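You operate a simulated robot arm through the tools that you are given. There is no shell and no other tool. Be economical: measure what you need, move in short steps, check, and stop when the job is done.

Carry out the task below with a simulated robot arm. There is one attempt and no reset: what you move stays moved.

TASK
Take the black mill and put it on top of the bread roll on the table top.

It is judged by the outcome, as a careful person would: the job done as asked, and still so three seconds after it is handed in. It fails if anything else is knocked over, pushed out of place, dropped, spilled or broken.

THE ROBOT
A 7-joint arm with a two-finger parallel gripper, fixed in place. Base frame: the origin is at the foot of the arm, x ahead of it, y to its left, z up; the work surface is at about z = 0.75. Units: m, rad, N and s.
Its first joint turns from -2.897 to 2.897 rad. Payload 4.4 kg.
Tool frame: the origin (TCP) lies between the finger pads and is the grasp point; the fingertips stand 0.023 m ahead of it; z points along the fingers, y is the line along which they close. The gripper opens to 0.094 m. The fingers are 0.038 m wide and 0.01 m thick; the gripper's body (0.054 by 0.096 m) begins 0.039 m behind the TCP.
Orientation is that of the tool frame in the base frame, as [roll, pitch, yaw] about the fixed x, y, z axes, in that order (R = Rz(yaw) Ry(pitch) Rx(roll)). With the fingers straight down and closing along the base's y, the tool's x points along the base's -x, its y along +y and its z along -z.

THE INTERFACE
- The arm moves only by the tool drive_tool. Its argument "targets" is a list of rows, each a list of 7 numbers: the gripper command, from -1 (shut) to 1 (fully open), values between in proportion, then the shift along the base's x, y, z in m, then the turn, a rotation vector about the base's x, y, z in rad. In form: [[grip, dx, dy, dz, wx, wy, wz], ...]. A call has 1 to 12 rows; each row shifts and turns the commanded pose from where the row before left it. A row lasts 0.2 s, in which the tool goes at most 0.05 m and 0.15 rad; a call with a longer step from one row to the next is refused whole, and so is a gripper value outside its range. A pose out of reach is approached as far as the arm can. The call stops where the force on the tool passes 40 N (or 10 N more than at its start, if that is more) or the arm is blocked; 0.2 s more then pass. Each finger travels about 0.072 m/s and halts on what it meets, pressing with about 35 N; the grip force reading is that of the motor and also rises with nothing between the fingers. The clock runs only during rows and for 0.2 s after the last one: add rows that do not move to give the fingers time. It gives the time, the measured TCP pose, the force on the tool (base axes), the opening and the grip force at its end, in the units of the frame above (readings bear some noise), and new pictures: "show" is both (left out), scene, wrist or none.
- Cameras (640 x 400 px; columns grow to the right, rows downward): "scene" is fixed at [0.2264, 0.4898, 1.3785]; the picture's right is [-0.42, -0.91, 0.00], its down [-0.36, 0.17, -0.92] and it looks along [0.83, -0.39, -0.40] (base axes); focal length 344 px, centre (320, 200). "wrist" rides on the gripper at [0.087, 0.016, -0.074] in the tool frame; the picture's right is [-0.18, 0.98, 0.00], its down [-0.58, -0.11, -0.81] and it looks along [-0.79, -0.15, 0.59] (tool axes); focal length 243 px, centre (320, 200). There is no depth. A picture from a camera that has moved, and an enlarged one, comes with that camera's place and axes in the base frame and with its lens. The place of the scene camera against the robot may be out by one fixed shift of up to 0.018 m in any direction.
- enlarge(camera, box): a new picture of the part [left, top, right, bottom] of that camera's present view, enlarged. It takes no simulated time.
- sign_off(): hands the job in; it is judged then, once.

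Go step by step. Nothing tells you positions but the pictures and the camera data: compare them with the known pose of the tool, close in by small moves and look again before you grip or let go. The budget is 90 turns and 170 pictures, counting those below and the enlarged ones. Unless the task says otherwise, let go and move clear before handing in, and close with one line.

The tools are called after "Emit:" as a command line: name --pt "numbers of a row" for each row, then --argument value for the rest, lists and objects as JSON in quotes. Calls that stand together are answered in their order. drive_tool: Moves the arm, as the interface text tells. Its arguments: {"type":"object","properties":{"targets":{"type":"array"},"show":{"type":"string","enum":["both","scene","wrist","none"]}},"required":["targets"]} The other tools are called the same way: enlarge (camera, box) takes an enlarged picture of a part of a camera's view; sign_off () hands the job in.

At the start:

```text
t: 0.0
tool_pos: [0.7475, -0.0089, 1.0732]
tool_rot: [-3.142, -0.001, -3.141]
force: [1.3, -0.1, -0.2]
grip_width: 0.094
grasp_force: 0.0
```

scene: 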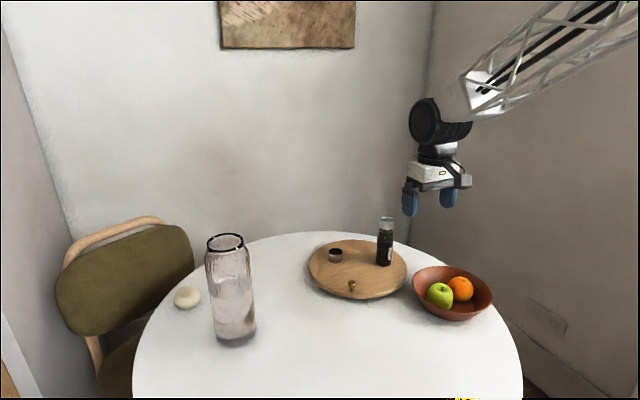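
wrist: 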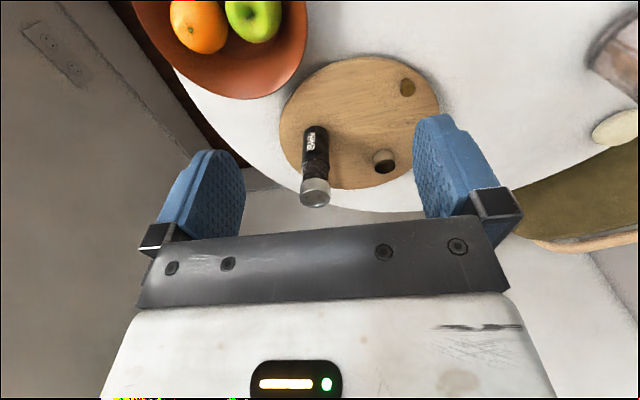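

I see the black mill standing on the wooden board; the pale object near the chair may be the bread roll. I'll enlarge to identify things.

Emit:
enlarge --camera "scene" --box '[140, 210, 280, 350]'

Emit:
enlarge --camera "scene" --box '[300, 205, 500, 330]'

Emit:
enlarge --camera "wrist" --box '[240, 40, 640, 260]'

```text
2.86 times, centred on (210, 280) of scene
camera zoom: at [0.2264, 0.4898, 1.3785], right [-0.42, -0.91, 0.0], down [-0.36, 0.17, -0.92], along [0.83, -0.39, -0.4], focal length 982 px, centre (634, -29)
```

zoom: 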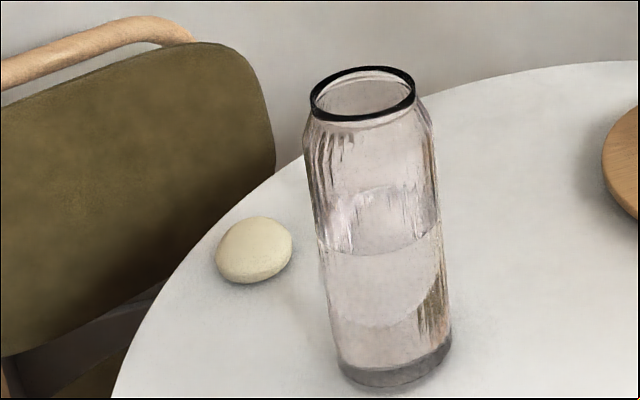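

```text
3.20 times, centred on (400, 268) of scene
camera zoom: at [0.2264, 0.4898, 1.3785], right [-0.42, -0.91, 0.0], down [-0.36, 0.17, -0.92], along [0.83, -0.39, -0.4], focal length 1099 px, centre (64, -16)
```

zoom: 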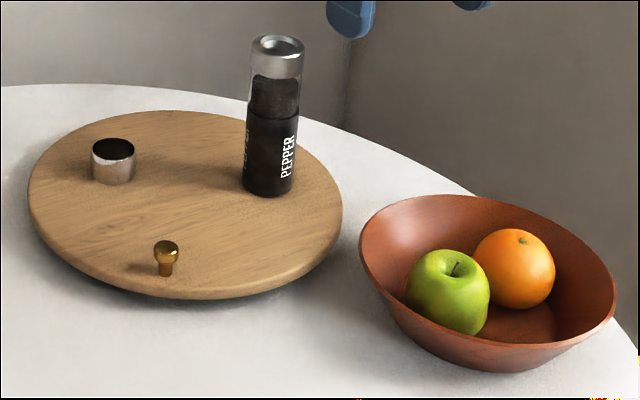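

```text
1.60 times, centred on (440, 150) of wrist
camera zoom: at [0.6603, 0.0079, 1.1466], right [0.18, 0.98, 0.0], down [0.58, -0.11, 0.81], along [0.79, -0.15, -0.59], focal length 388 px, centre (128, 280)
```

zoom: 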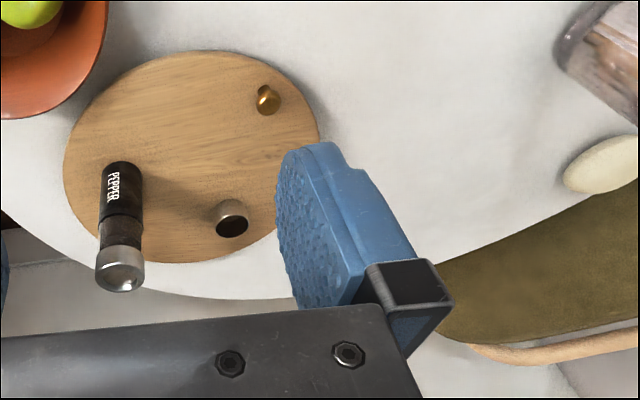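

The mill stands at about (0.955, -0.065), about 0.15 m tall. The roll is at about (1.045, 0.50), beyond the tool-down reach, and the jar stands right in front of it at about (0.884, 0.41). So I'll use a tilted grasp pointing outward, and first test with an empty hand whether I can reach the roll, coming from its right side.

Emit:
drive_tool --pt "1 0 0 0 0 -0.15 0" --pt "1 0 0 0 0 -0.15 0" --pt "1 0 0 0 0 -0.15 0" --pt "1 0 0 0 0 -0.15 0" --pt "1 0 0 0 0 -0.15 0" --pt "1 0 0 0 0 -0.15 0" --pt "1 0 0 0 0 -0.15 0" --pt "1 0 0 0 0 0 0"

```text
t: 1.8
tool_pos: [0.7616, -0.009, 0.9778]
tool_rot: [3.14, 0.922, 3.138]
force: [0.4, 0.3, 5.1]
grip_width: 0.0943
grasp_force: 0.0
camera wrist: at [0.6506, 0.0086, 0.9538], right [0.11, 0.98, 0.15], down [-0.29, -0.11, 0.95], along [0.95, -0.15, 0.27], focal length 243 px, centre (320, 200)
```

scene: 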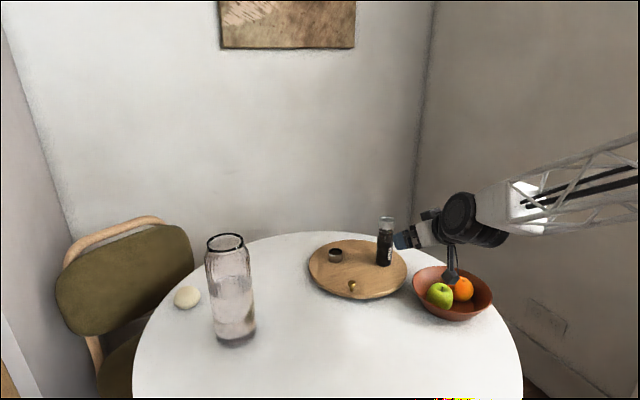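
wrist: 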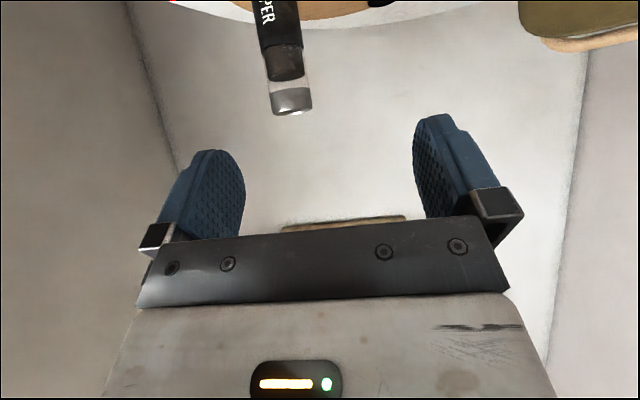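

The tilt stopped short of what I commanded (pitch 0.92, and z sank by 0.1). I'll check whether it is lag or a limit.

Emit:
drive_tool --pt "1 0 0 0 0 0 0" --pt "1 0 0 0 0 0 0" --pt "1 0 0 0 0 0 0" --show "none"

```text
t: 2.6
tool_pos: [0.7467, -0.0087, 1.0705]
tool_rot: [3.141, 1.05, 3.141]
force: [-1.4, 0.0, 0.1]
grip_width: 0.0939
grasp_force: 0.1
```

It was only lag. Next I test reach toward the roll, swinging left with heading about 69° while staying high and right of the jar.

Emit:
drive_tool --pt "1 0.025 0.03 0 0 0 0.12" --pt "1 0.025 0.03 0 0 0 0.12" --pt "1 0.025 0.03 0 0 0 0.12" --pt "1 0.025 0.03 0 0 0 0.12" --pt "1 0.025 0.03 0 0 0 0.12" --pt "1 0.025 0.03 0 0 0 0.12" --pt "1 0.025 0.03 0 0 0 0.12" --pt "1 0.025 0.03 0 0 0 0.12" --pt "1 0.02 0 0 0 0 0.12" --pt "1 0.02 0 0 0 0 0.12" --pt "1 0 0 0 0 0 0" --pt "1 0 0 0 0 0 0"

```text
t: 5.2
tool_pos: [0.9859, 0.2312, 1.073]
tool_rot: [-3.141, 1.051, -1.943]
force: [0.0, 0.8, 0.3]
grip_width: 0.0938
grasp_force: 0.1
camera wrist: at [0.9324, 0.1374, 1.0343], right [-0.88, 0.44, 0.16], down [-0.05, -0.42, 0.91], along [0.47, 0.79, 0.39], focal length 243 px, centre (320, 200)
```

scene: 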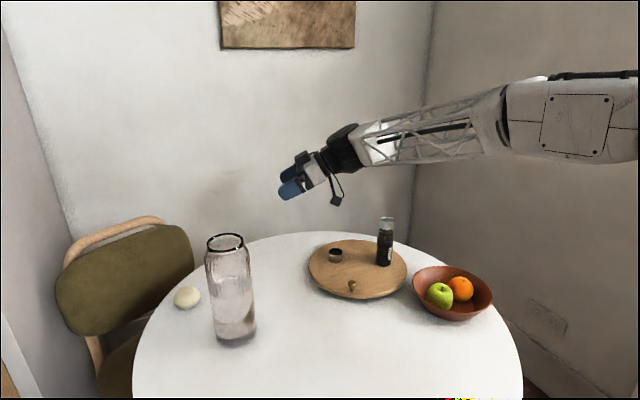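
wrist: 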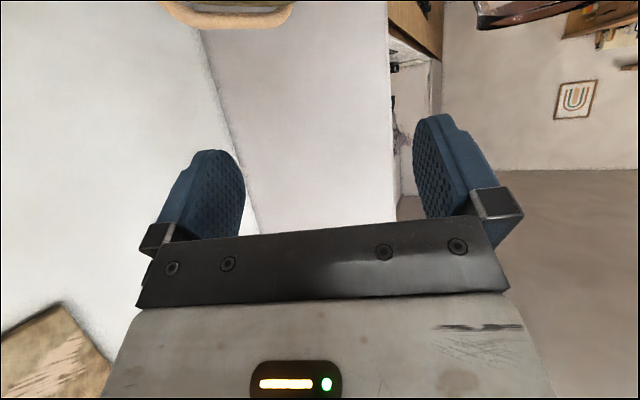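

Reach and orientation work so far. I continue the dry run to just above the roll.

Emit:
drive_tool --pt "1 0.015 0.04 -0.02 0 0 0" --pt "1 0.015 0.04 -0.02 0 0 0" --pt "1 0.015 0.04 -0.02 0 0 0" --pt "1 0.005 0.04 -0.02 0 0 0" --pt "1 0.005 0.04 -0.02 0 0 0" --pt "1 0.005 0.04 -0.02 0 0 0" --pt "1 0 0.03 -0.02 0 0 0" --pt "1 0 0 0 0 0 0" --pt "1 0 0 0 0 0 0"

```text
t: 7.2
tool_pos: [1.0458, 0.5012, 0.9288]
tool_rot: [3.141, 1.051, -1.942]
force: [-0.2, 0.3, -0.6]
grip_width: 0.0938
grasp_force: 0.0
camera wrist: at [0.9917, 0.407, 0.8913], right [-0.88, 0.44, 0.16], down [-0.05, -0.42, 0.91], along [0.47, 0.79, 0.39], focal length 243 px, centre (320, 200)
```

scene: 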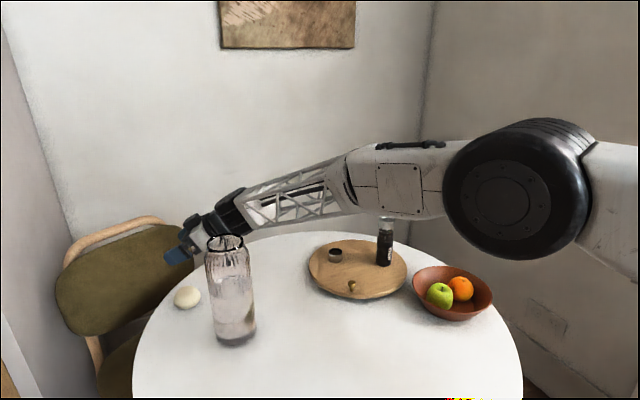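
wrist: 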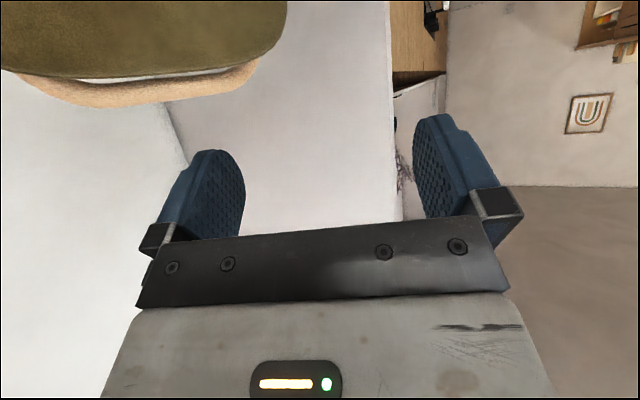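

The roll is reachable with this posture. I back off and untilt to view the roll with the wrist camera for an accurate position.

Emit:
drive_tool --pt "1 0 -0.035 0.025 0 0 0" --pt "1 -0.005 -0.04 0.025 0 0 0" --pt "1 -0.005 -0.04 0.025 0 0 0" --pt "1 -0.01 -0.04 0.025 0 0 0" --pt "1 -0.015 -0.04 0.02 0 0 0" --pt "1 -0.015 -0.04 0.02 -0.14 0.0543 0" --pt "1 -0.015 -0.04 0 -0.14 0.0543 0" --pt "1 0 0 0 -0.14 0.0543 0" --pt "1 0 0 0 -0.14 0.0543 0" --pt "1 0 0 0 -0.14 0.0543 0" --pt "1 0 0 0 0 0 0" --pt "1 0 0 0 0 0 0" --show "wrist"

```text
t: 9.8
tool_pos: [0.98, 0.2247, 1.072]
tool_rot: [3.141, 0.298, -1.941]
force: [-0.4, 0.3, -0.1]
grip_width: 0.0938
grasp_force: 0.0
camera wrist: at [0.9283, 0.1346, 1.1175], right [-0.85, 0.52, 0.05], down [0.22, 0.26, 0.94], along [0.48, 0.81, -0.33], focal length 243 px, centre (320, 200)
```

wrist: 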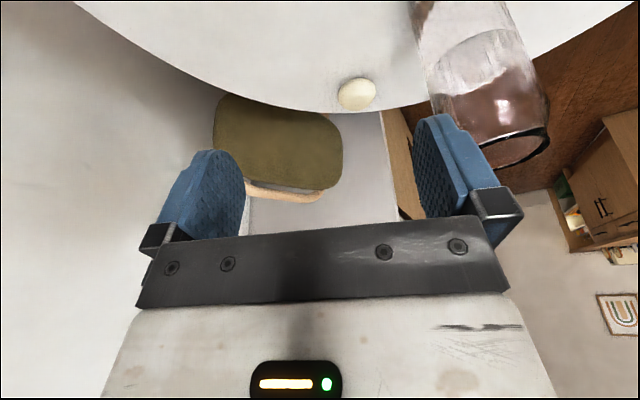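

Emit:
enlarge --camera "wrist" --box '[300, 50, 420, 130]'

Emit:
enlarge --camera "scene" --box '[155, 270, 219, 326]'

```text
5.00 times, centred on (360, 90) of wrist
camera zoom: at [0.9283, 0.1346, 1.1175], right [-0.85, 0.52, 0.05], down [0.22, 0.26, 0.94], along [0.48, 0.81, -0.33], focal length 1213 px, centre (120, 750)
```

zoom: 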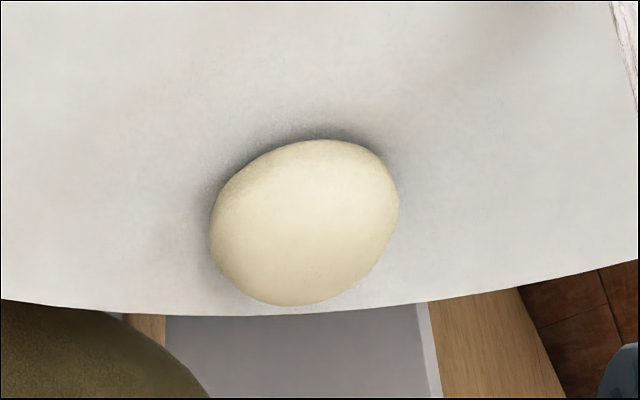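

```text
7.14 times, centred on (187, 298) of scene
camera zoom: at [0.2264, 0.4898, 1.3785], right [-0.42, -0.91, 0.0], down [-0.36, 0.17, -0.92], along [0.83, -0.39, -0.4], focal length 2454 px, centre (1270, -500)
```

zoom: 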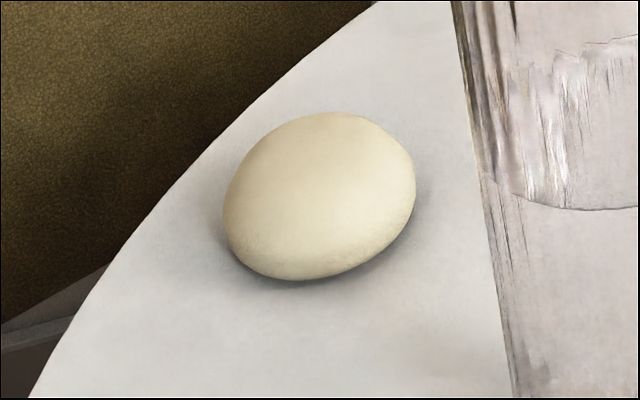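

The roll is at about (1.050, 0.505), 7.5 cm wide, top at about z 0.795. Now I return for a close view of the mill.

Emit:
drive_tool --pt "1 -0.02 -0.03 0 0 0 -0.12" --pt "1 -0.02 -0.03 0 0 0 -0.12" --pt "1 -0.02 -0.03 0 0 0 -0.12" --pt "1 -0.025 -0.03 0 0 0 -0.12" --pt "1 -0.03 -0.03 0 0 0 -0.12" --pt "1 -0.03 -0.03 0 0 0 -0.12" --pt "1 -0.03 -0.03 0 0 0 -0.12" --pt "1 -0.025 -0.015 0 0 0 -0.12" --pt "1 0 0 0 0 0 -0.09" --pt "1 0 0 0 0 0 0" --pt "1 0 0 0 0 0 0" --pt "1 0 0 0 0 0 0"

```text
t: 12.4
tool_pos: [0.7829, 0.0005, 1.0714]
tool_rot: [3.141, 0.3, -2.992]
force: [-0.1, -0.4, -0.6]
grip_width: 0.0938
grasp_force: 0.0
camera wrist: at [0.6782, 0.0019, 1.1169], right [0.03, 1.0, 0.05], down [0.33, -0.06, 0.94], along [0.94, -0.01, -0.33], focal length 243 px, centre (320, 200)
```

scene: 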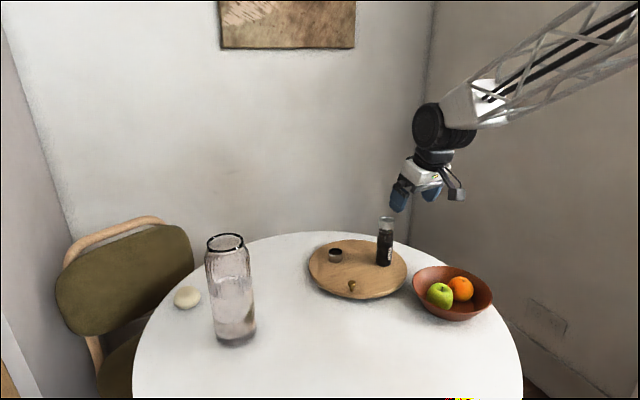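
wrist: 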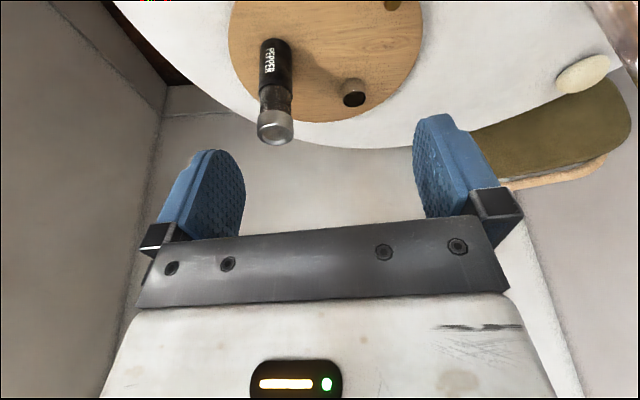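

Emit:
enlarge --camera "wrist" --box '[220, 20, 412, 150]'

Emit:
enlarge --camera "scene" --box '[340, 205, 430, 275]'

```text
3.08 times, centred on (316, 85) of wrist
camera zoom: at [0.6782, 0.0019, 1.1169], right [0.03, 1.0, 0.05], down [0.33, -0.06, 0.94], along [0.94, -0.01, -0.33], focal length 746 px, centre (332, 554)
```

zoom: 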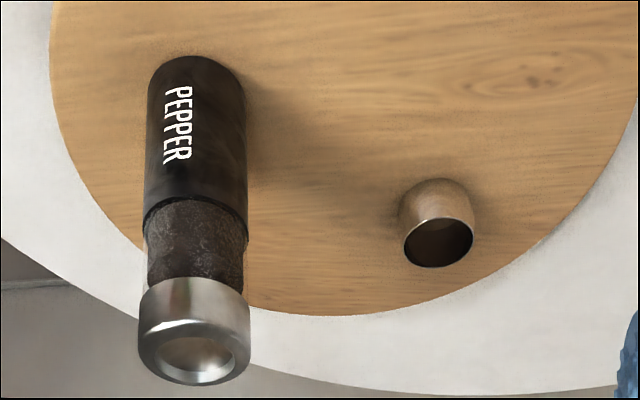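

```text
5.71 times, centred on (385, 240) of scene
camera zoom: at [0.2264, 0.4898, 1.3785], right [-0.42, -0.91, 0.0], down [-0.36, 0.17, -0.92], along [0.83, -0.39, -0.4], focal length 1963 px, centre (-51, -29)
```

zoom: 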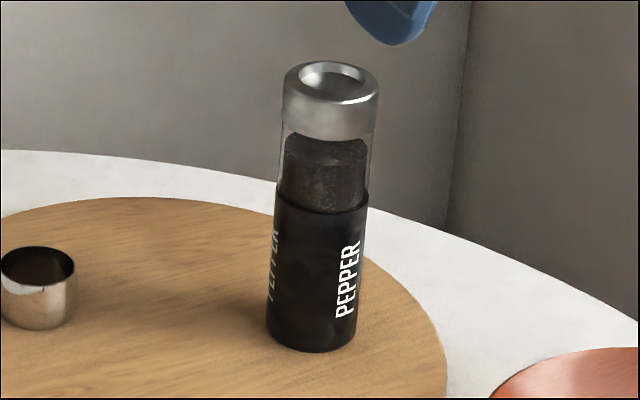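

The mill's top is at about (0.934, -0.052, 0.937), its base at about z 0.80, and its diameter is about 0.045. I set heading -0.1 rad, tilt to 60°, then lower to a pregrasp 0.12 m short of it.

Emit:
drive_tool --pt "1 0.005 -0.01 0 0 0 -0.125" --pt "1 0.005 -0.01 0 0 0 -0.125" --pt "1 0.005 -0.01 0 -0.0125 -0.124 0" --pt "1 0.005 -0.009 0 -0.0125 -0.124 0" --pt "1 0 0 0 -0.0125 -0.124 0" --pt "1 0 0 0 -0.0125 -0.124 0" --pt "1 0 0 0 -0.0125 -0.124 0" --pt "1 0 0 0 -0.0125 -0.124 0" --pt "1 0 0 -0.03 0 0 0" --pt "1 0 0 -0.04 0 0 0" --pt "1 0 0 -0.03 0 0 0" --pt "1 0 0 0 0 0 0"

```text
t: 15.0
tool_pos: [0.8008, -0.0366, 0.9715]
tool_rot: [3.14, 1.046, 3.037]
force: [0.4, 0.5, 0.6]
grip_width: 0.094
grasp_force: 0.1
camera wrist: at [0.6958, -0.0091, 0.9348], right [0.19, 0.97, 0.16], down [-0.42, -0.07, 0.91], along [0.89, -0.24, 0.39], focal length 243 px, centre (320, 200)
```

scene: 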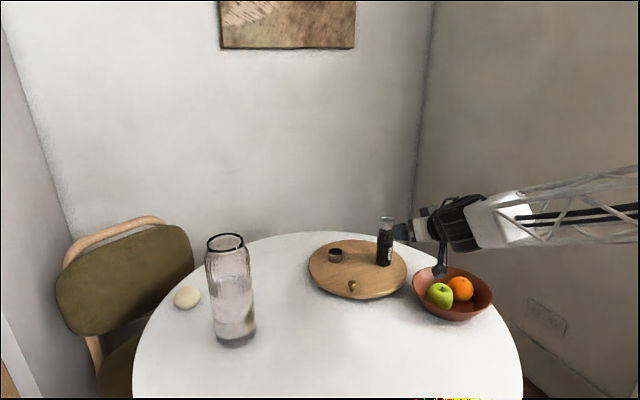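
wrist: 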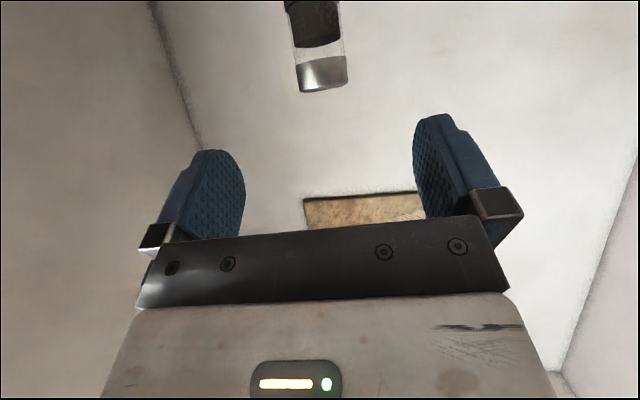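

The view confirms the mill at y = -0.052. I lower to grasp height, still 0.12 m short.

Emit:
drive_tool --pt "1 0 0 -0.03 0 0 0" --pt "1 0 0 -0.03 0 0 0" --pt "1 0 0 -0.027 0 0 0" --pt "1 0 0 0 0 0 0" --pt "1 0 0 0 0 0 0"

Emit:
enlarge --camera "scene" --box '[330, 190, 510, 330]'

```text
t: 16.2
tool_pos: [0.7985, -0.0372, 0.8835]
tool_rot: [-3.139, 1.048, 3.042]
force: [-0.6, -0.1, -0.1]
grip_width: 0.0939
grasp_force: 0.0
camera wrist: at [0.6935, -0.0096, 0.8462], right [0.19, 0.97, 0.16], down [-0.42, -0.07, 0.91], along [0.89, -0.24, 0.39], focal length 243 px, centre (320, 200)
```

scene: 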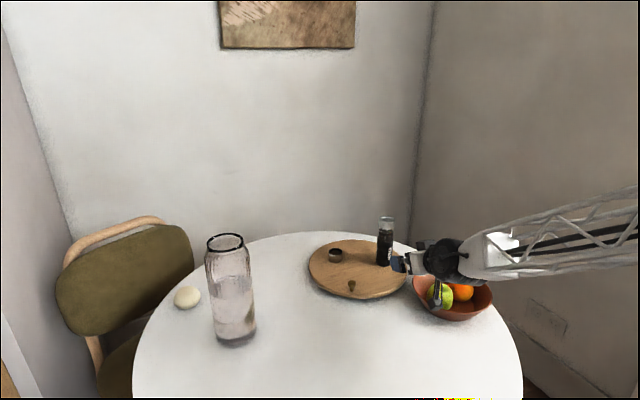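
wrist: 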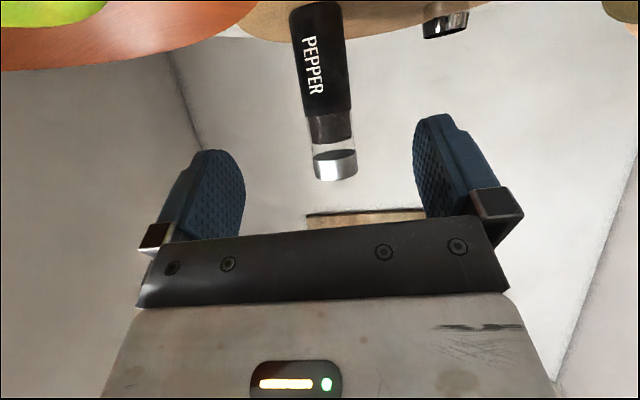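

```text
2.86 times, centred on (420, 260) of scene
camera zoom: at [0.2264, 0.4898, 1.3785], right [-0.42, -0.91, 0.0], down [-0.36, 0.17, -0.92], along [0.83, -0.39, -0.4], focal length 982 px, centre (34, 29)
```

zoom: 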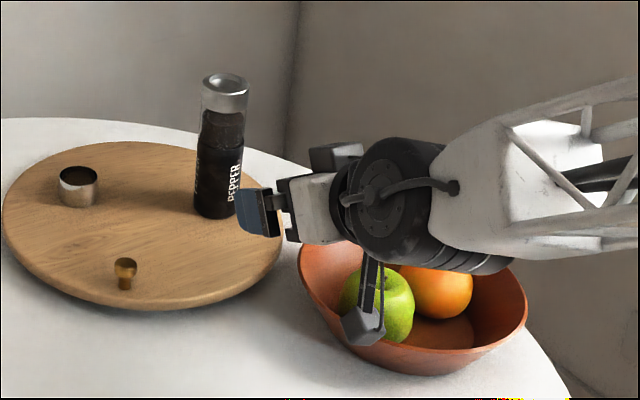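

Aligned and clear of the bowl and board. I advance straight to straddle the mill.

Emit:
drive_tool --pt "1 0.024 -0.0024 0 0 0 0" --pt "1 0.024 -0.0024 0 0 0 0" --pt "1 0.024 -0.0024 0 0 0 0" --pt "1 0.024 -0.0024 0 0 0 0" --pt "1 0.024 -0.0024 0 0 0 0" --pt "1 0 0 0 0 0 0" --pt "1 0 0 0 0 0 0"

Emit:
enlarge --camera "scene" --box '[330, 190, 510, 330]'

```text
t: 17.8
tool_pos: [0.9214, -0.0502, 0.8837]
tool_rot: [-3.141, 1.045, 3.042]
force: [-0.5, 0.3, -0.3]
grip_width: 0.094
grasp_force: 0.0
camera wrist: at [0.8163, -0.0228, 0.8469], right [0.19, 0.97, 0.16], down [-0.42, -0.07, 0.91], along [0.89, -0.24, 0.39], focal length 243 px, centre (320, 200)
```

scene: 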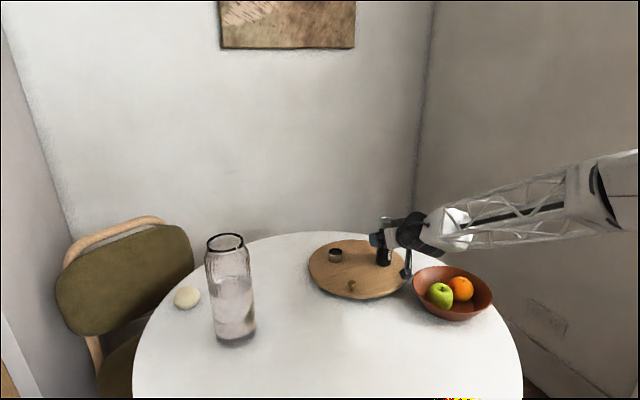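
wrist: 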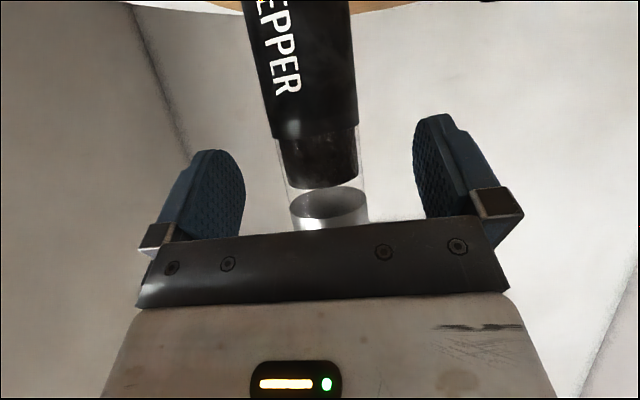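

```text
2.86 times, centred on (420, 260) of scene
camera zoom: at [0.2264, 0.4898, 1.3785], right [-0.42, -0.91, 0.0], down [-0.36, 0.17, -0.92], along [0.83, -0.39, -0.4], focal length 982 px, centre (34, 29)
```

zoom: 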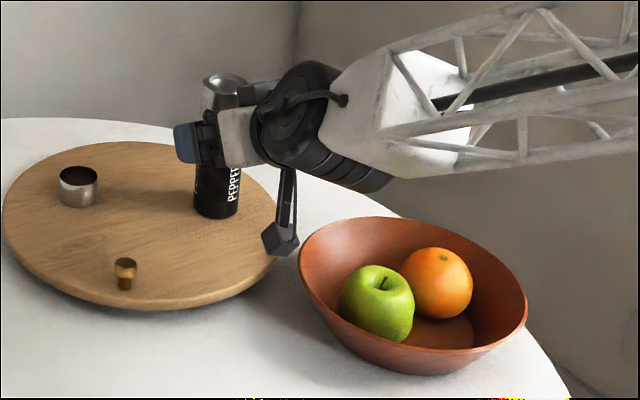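

The fingers straddle the mill with space on both sides. I close the gripper.

Emit:
drive_tool --pt "-1 0 0 0 0 0 0" --pt "-1 0 0 0 0 0 0" --pt "-1 0 0 0 0 0 0" --pt "-1 0 0 0 0 0 0" --pt "-1 0 0 0 0 0 0"

```text
t: 19.0
tool_pos: [0.9211, -0.0503, 0.8835]
tool_rot: [-3.14, 1.048, 3.042]
force: [0.4, -1.5, 1.1]
grip_width: 0.0464
grasp_force: 35.0
camera wrist: at [0.8162, -0.0229, 0.847], right [0.19, 0.97, 0.16], down [-0.42, -0.07, 0.91], along [0.89, -0.24, 0.39], focal length 243 px, centre (320, 200)
```

scene: 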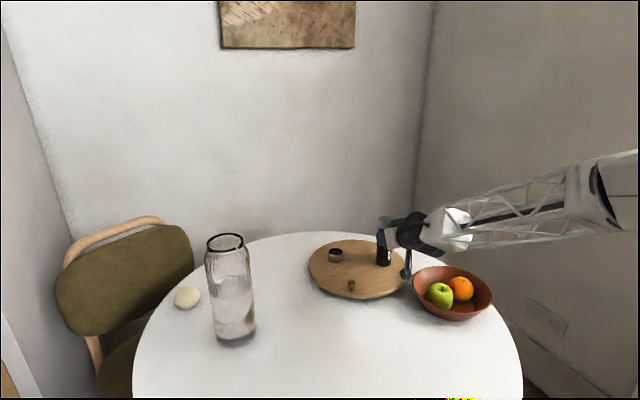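
wrist: 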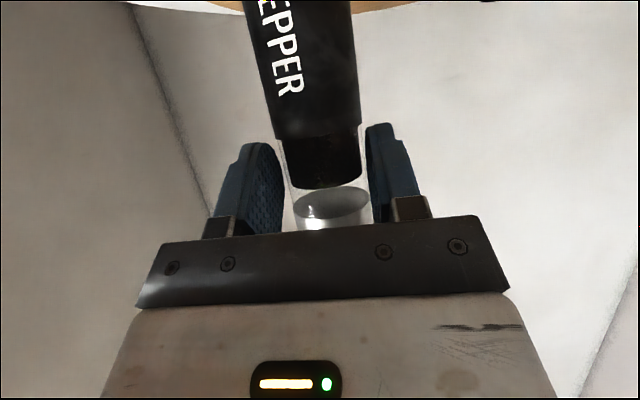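

Gripped at 0.046 m. I lift straight up.

Emit:
drive_tool --pt "-1 0 0 0.01 0 0 0" --pt "-1 0 0 0.02 0 0 0" --pt "-1 0 0 0.03 0 0 0" --pt "-1 0 0 0.03 0 0 0" --pt "-1 0 0 0.02 0 0 0" --pt "-1 0 0 0.01 0 0 0" --pt "-1 0 0 0 0 0 0" --pt "-1 0 0 0 0 0 0"

Emit:
enlarge --camera "scene" --box '[330, 170, 510, 310]'

```text
t: 20.8
tool_pos: [0.9225, -0.0512, 1.0042]
tool_rot: [-3.14, 1.047, 3.042]
force: [-0.4, -0.1, -2.2]
grip_width: 0.0462
grasp_force: 34.9
camera wrist: at [0.8175, -0.0223, 0.9671], right [0.19, 0.97, 0.16], down [-0.42, -0.07, 0.91], along [0.89, -0.24, 0.39], focal length 243 px, centre (320, 200)
```

scene: 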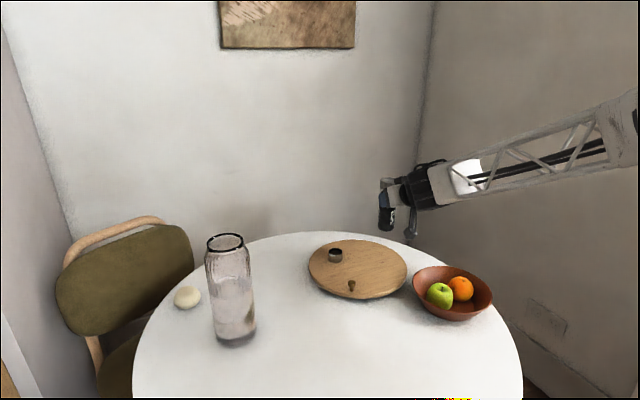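
wrist: 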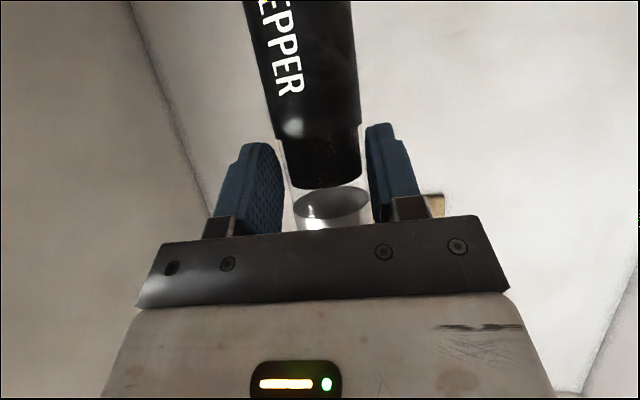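

```text
2.86 times, centred on (420, 240) of scene
camera zoom: at [0.2264, 0.4898, 1.3785], right [-0.42, -0.91, 0.0], down [-0.36, 0.17, -0.92], along [0.83, -0.39, -0.4], focal length 982 px, centre (34, 86)
```

zoom: 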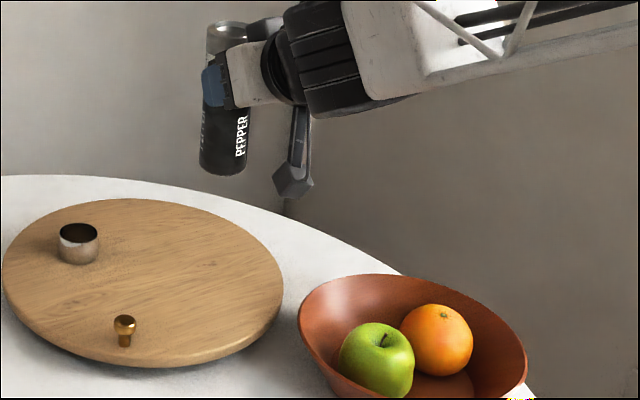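

The mill is held upright, its base about 0.094 below the TCP. I carry it left to the waypoint right of the jar while turning the heading to 1.2 rad.

Emit:
drive_tool --pt "-1 0.003 0.015 0.01 0 0 0.06" --pt "-1 0.003 0.022 0.01 0 0 0.11" --pt "-1 0.003 0.025 0.01 0 0 0.12" --pt "-1 0.003 0.025 0 0 0 0.12" --pt "-1 0.003 0.025 0 0 0 0.12" --pt "-1 0.003 0.025 0 0 0 0.12" --pt "-1 0.003 0.025 0 0 0 0.12" --pt "-1 0.003 0.025 0 0 0 0.12" --pt "-1 0.003 0.025 0 0 0 0.12" --pt "-1 0.003 0.025 0 0 0 0.12" --pt "-1 0.005 0.025 0 0 0 0.11" --pt "-1 0.005 0.018 0 0 0 0.06" --show "scene"

```text
t: 23.4
tool_pos: [0.9605, 0.2301, 1.0365]
tool_rot: [-3.14, 1.046, -1.94]
force: [0.1, -0.7, -2.0]
grip_width: 0.0462
grasp_force: 34.4
```

scene: 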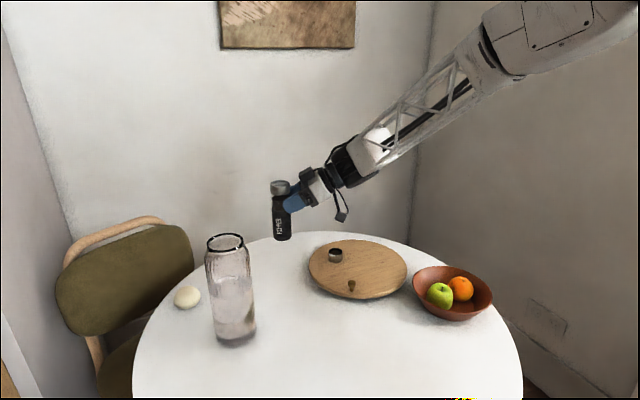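

Next, move to above the roll, going outward first to give the jar more room.

Emit:
drive_tool --pt "-1 0.02 0.015 0 0 0 0" --pt "-1 0.025 0.025 -0.005 0 0 0" --pt "-1 0.02 0.03 -0.008 0 0 0" --pt "-1 0.01 0.033 -0.01 0 0 0" --pt "-1 0.005 0.033 -0.01 0 0 0" --pt "-1 0.002 0.033 -0.01 0 0 0" --pt "-1 0.002 0.033 -0.01 0 0 0" --pt "-1 0 0.03 -0.01 0 0 0" --pt "-1 0 0.02 -0.008 0 0 0" --pt "-1 0 0.009 -0.005 0 0 0" --pt "-1 0 0 0 0 0 0" --pt "-1 0 0 0 0 0 0"

Emit:
enlarge --camera "scene" --box '[140, 200, 280, 330]'

```text
t: 26.0
tool_pos: [1.0441, 0.4908, 0.9598]
tool_rot: [-3.14, 1.049, -1.94]
force: [-0.2, 0.0, -2.1]
grip_width: 0.0462
grasp_force: 34.9
camera wrist: at [0.991, 0.3971, 0.922], right [-0.88, 0.44, 0.16], down [-0.05, -0.42, 0.91], along [0.47, 0.79, 0.39], focal length 243 px, centre (320, 200)
```

scene: 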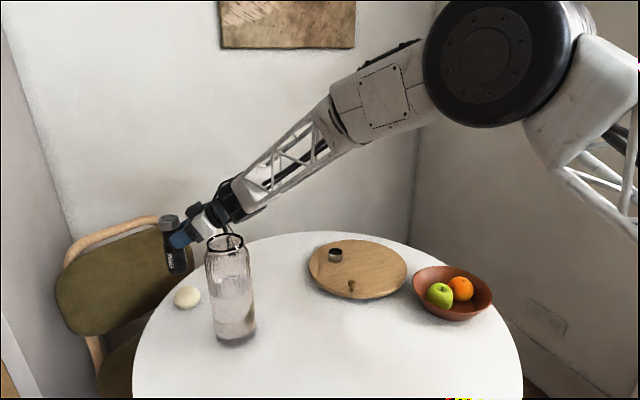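
wrist: 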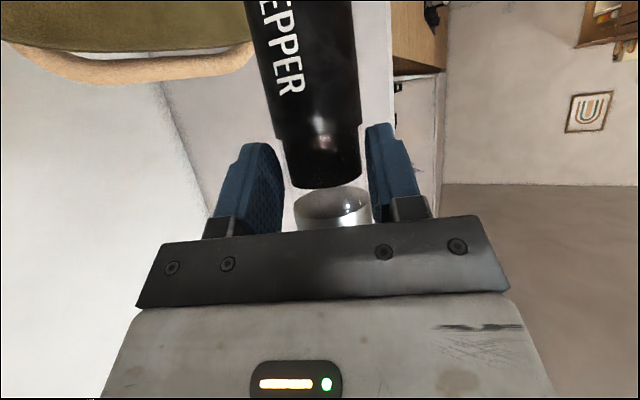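

```text
3.08 times, centred on (210, 265) of scene
camera zoom: at [0.2264, 0.4898, 1.3785], right [-0.42, -0.91, 0.0], down [-0.36, 0.17, -0.92], along [0.83, -0.39, -0.4], focal length 1057 px, centre (658, 0)
```

zoom: 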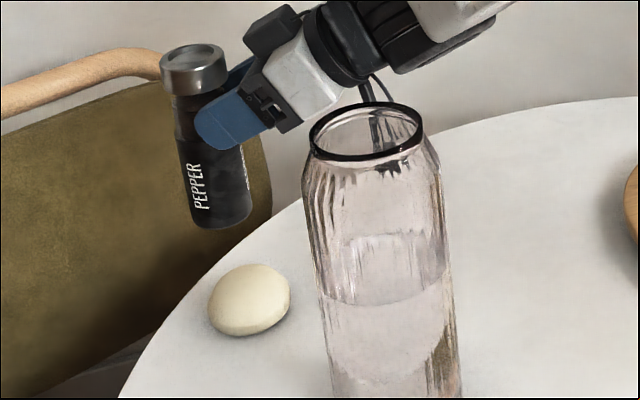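

The mill is over the roll. Comparing the scene images, the roll sits about 6 mm less in y than the mill, so I correct for that, lower to just above it and recheck.

Emit:
drive_tool --pt "-1 0 -0.003 -0.015 0 0 0" --pt "-1 0 -0.003 -0.015 0 0 0" --pt "-1 0 0 -0.012 0 0 0" --pt "-1 0 0 0 0 0 0" --pt "-1 0 0 0 0 0 0" --show "scene"

Emit:
enlarge --camera "scene" --box '[145, 225, 245, 325]'

```text
t: 27.2
tool_pos: [1.0447, 0.4865, 0.9182]
tool_rot: [-3.138, 1.046, -1.939]
force: [-0.4, -0.3, -2.1]
grip_width: 0.0463
grasp_force: 35.2
```

scene: 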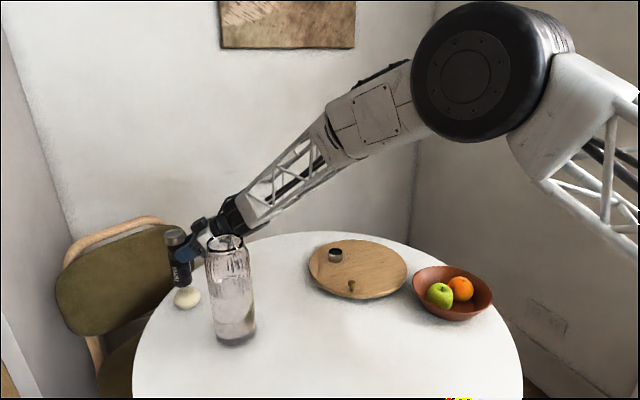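

```text
4.00 times, centred on (195, 275) of scene
camera zoom: at [0.2264, 0.4898, 1.3785], right [-0.42, -0.91, 0.0], down [-0.36, 0.17, -0.92], along [0.83, -0.39, -0.4], focal length 1374 px, centre (820, -100)
```

zoom: 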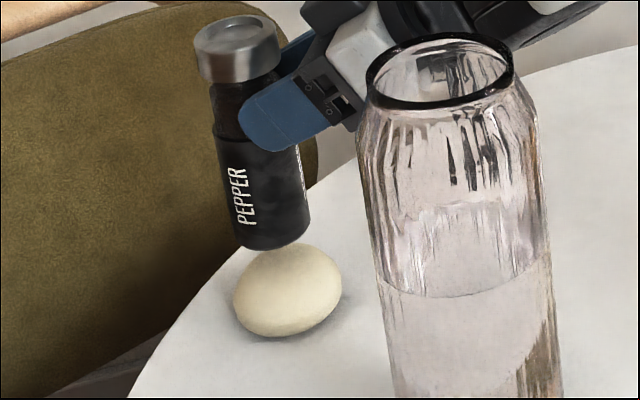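

Laterally the mill and roll agree in both camera views to within about a millimetre. I lower in fine steps and watch the force.

Emit:
drive_tool --pt "-1 -0.001 0 -0.007 0 0 0" --pt "-1 0 0 -0.007 0 0 0" --pt "-1 0 0 -0.004 0 0 0" --pt "-1 0 0 0 0 0 0" --pt "-1 0 0 0 0 0 0" --show "none"

Emit:
enlarge --camera "scene" --box '[145, 225, 245, 325]'

```text
t: 28.4
tool_pos: [1.045, 0.4839, 0.8986]
tool_rot: [-3.139, 1.046, -1.94]
force: [1.3, 0.1, -2.0]
grip_width: 0.0464
grasp_force: 35.6
```

```text
4.00 times, centred on (195, 275) of scene
camera zoom: at [0.2264, 0.4898, 1.3785], right [-0.42, -0.91, 0.0], down [-0.36, 0.17, -0.92], along [0.83, -0.39, -0.4], focal length 1374 px, centre (820, -100)
```

zoom: 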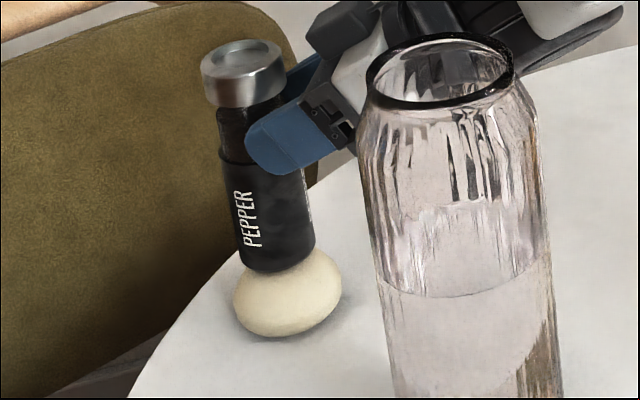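

The base is now only millimetres above the roll. I continue in 1.5 mm steps.

Emit:
drive_tool --pt "-1 0 0 -0.0015 0 0 0" --pt "-1 0 0 -0.0015 0 0 0" --pt "-1 0 0 0 0 0 0" --show "none"

```text
t: 29.2
tool_pos: [1.0443, 0.4836, 0.896]
tool_rot: [3.141, 1.048, -1.941]
force: [-0.1, -0.3, -0.8]
grip_width: 0.0463
grasp_force: 35.4
```

Emit:
drive_tool --pt "-1 0 0.0005 -0.0015 0 0 0" --pt "-1 0 0 0 0 0 0" --show "none"

```text
t: 29.8
tool_pos: [1.0438, 0.4842, 0.8957]
tool_rot: [-3.138, 1.048, -1.937]
force: [2.4, -2.4, 6.6]
grip_width: 0.0464
grasp_force: 34.6
```

Contact: the vertical force changed from -2 to +6.6 N. I look at it before relieving pressure.

Emit:
enlarge --camera "scene" --box '[155, 225, 225, 325]'

Emit:
drive_tool --pt "-1 0 -0.0005 0.001 0 0 0" --pt "-1 0 0 0 0 0 0" --show "none"

```text
4.00 times, centred on (190, 275) of scene
camera zoom: at [0.2264, 0.4898, 1.3785], right [-0.42, -0.91, 0.0], down [-0.36, 0.17, -0.92], along [0.83, -0.39, -0.4], focal length 1374 px, centre (840, -100)
```

zoom: 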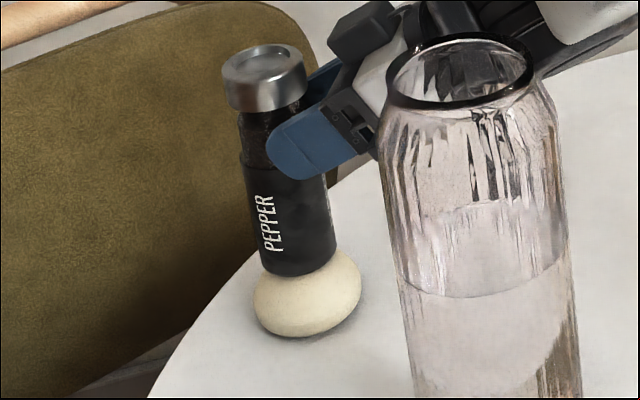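

```text
t: 30.4
tool_pos: [1.0443, 0.4835, 0.8956]
tool_rot: [-3.14, 1.047, -1.941]
force: [0.9, 0.3, 2.7]
grip_width: 0.0462
grasp_force: 34.6
```

The mill is resting lightly on the roll and centred. I open the gripper just enough to free it, keeping the fingers as a cage, and check that it stands.

Emit:
drive_tool --pt "0.06 0 0 0 0 0 0" --pt "0.06 0 0 0 0 0 0"

Emit:
enlarge --camera "scene" --box '[155, 225, 225, 325]'

```text
t: 31.0
tool_pos: [1.0443, 0.4838, 0.8953]
tool_rot: [-3.14, 1.047, -1.941]
force: [0.0, 0.5, -0.2]
grip_width: 0.0498
grasp_force: 0.0
camera wrist: at [0.9907, 0.3904, 0.8587], right [-0.88, 0.44, 0.16], down [-0.05, -0.42, 0.91], along [0.47, 0.79, 0.39], focal length 243 px, centre (320, 200)
```

scene: 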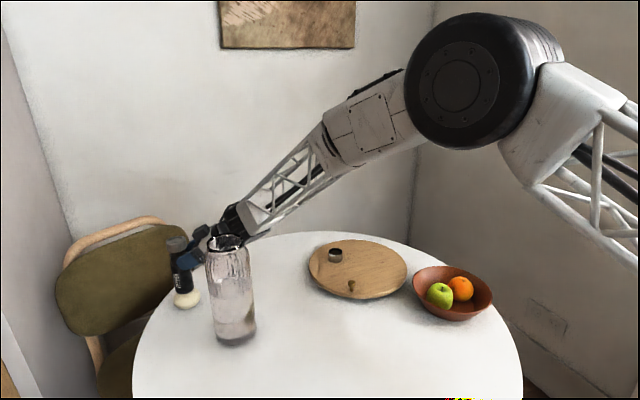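
wrist: 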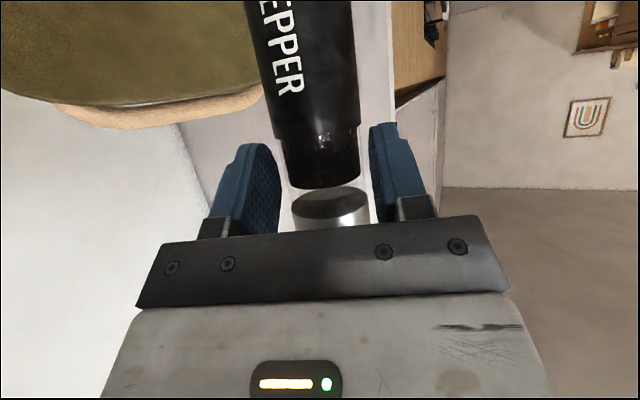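

```text
4.00 times, centred on (190, 275) of scene
camera zoom: at [0.2264, 0.4898, 1.3785], right [-0.42, -0.91, 0.0], down [-0.36, 0.17, -0.92], along [0.83, -0.39, -0.4], focal length 1374 px, centre (840, -100)
```

zoom: 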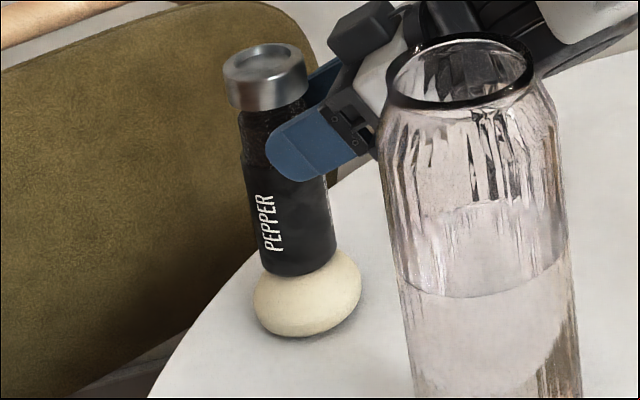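

It stays put so far. I wait about 1.5 s in the cage to look for any slow lean.

Emit:
drive_tool --pt "0.06 0 0 0 0 0 0" --pt "0.06 0 0 0 0 0 0" --pt "0.06 0 0 0 0 0 0" --pt "0.06 0 0 0 0 0 0" --pt "0.06 0 0 0 0 0 0" --pt "0.06 0 0 0 0 0 0"

Emit:
enlarge --camera "scene" --box '[155, 225, 225, 325]'

```text
t: 32.4
tool_pos: [1.0451, 0.4839, 0.8951]
tool_rot: [-3.139, 1.047, -1.941]
force: [-0.4, -0.1, 0.1]
grip_width: 0.0498
grasp_force: 0.0
camera wrist: at [0.9908, 0.3904, 0.8588], right [-0.88, 0.44, 0.16], down [-0.05, -0.42, 0.91], along [0.47, 0.79, 0.39], focal length 243 px, centre (320, 200)
```

scene: 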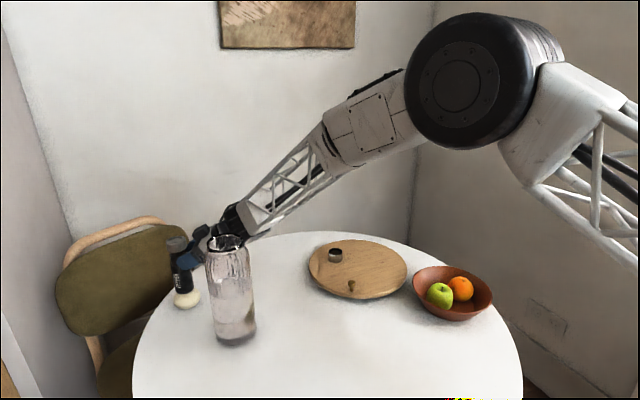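
wrist: 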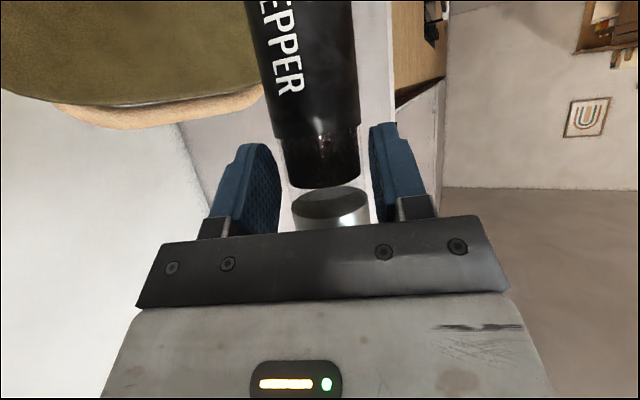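

```text
4.00 times, centred on (190, 275) of scene
camera zoom: at [0.2264, 0.4898, 1.3785], right [-0.42, -0.91, 0.0], down [-0.36, 0.17, -0.92], along [0.83, -0.39, -0.4], focal length 1374 px, centre (840, -100)
```

zoom: 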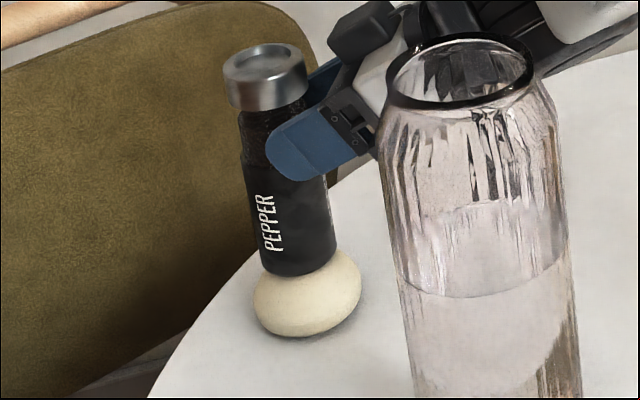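

It stands free and still. I open gradually to 0.07 m (limited, because of the jar) and check again.

Emit:
drive_tool --pt "0.15 0 0 0 0 0 0" --pt "0.25 0 0 0 0 0 0" --pt "0.35 0 0 0 0 0 0" --pt "0.5 0 0 0 0 0 0" --pt "0.5 0 0 0 0 0 0" --pt "0.5 0 0 0 0 0 0"

Emit:
enlarge --camera "scene" --box '[155, 225, 225, 325]'

```text
t: 33.8
tool_pos: [1.0448, 0.4835, 0.8968]
tool_rot: [-3.139, 1.047, -1.941]
force: [0.5, -0.4, 0.4]
grip_width: 0.0704
grasp_force: 0.1
camera wrist: at [0.9908, 0.3903, 0.8588], right [-0.88, 0.44, 0.16], down [-0.05, -0.42, 0.91], along [0.47, 0.79, 0.39], focal length 243 px, centre (320, 200)
```

scene: 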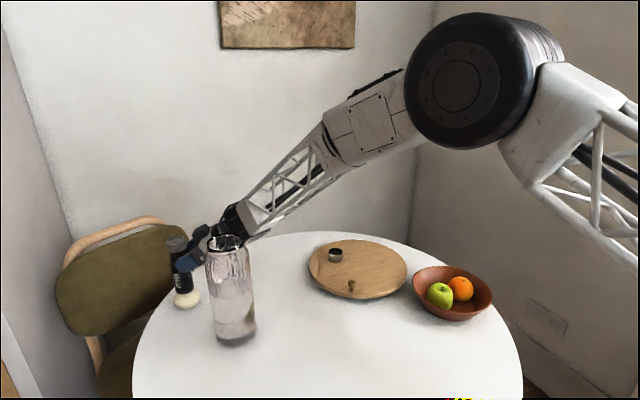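
wrist: 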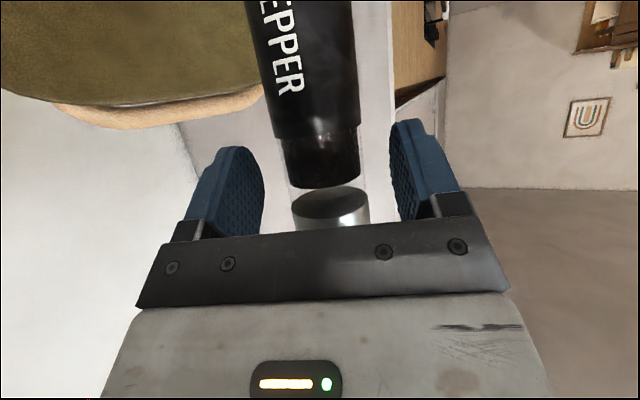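

```text
4.00 times, centred on (190, 275) of scene
camera zoom: at [0.2264, 0.4898, 1.3785], right [-0.42, -0.91, 0.0], down [-0.36, 0.17, -0.92], along [0.83, -0.39, -0.4], focal length 1374 px, centre (840, -100)
```

zoom: 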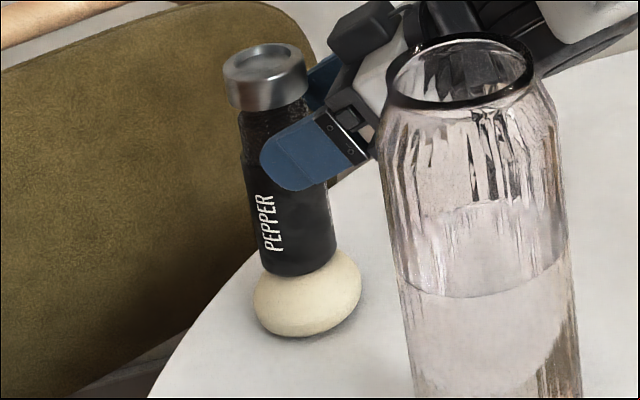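

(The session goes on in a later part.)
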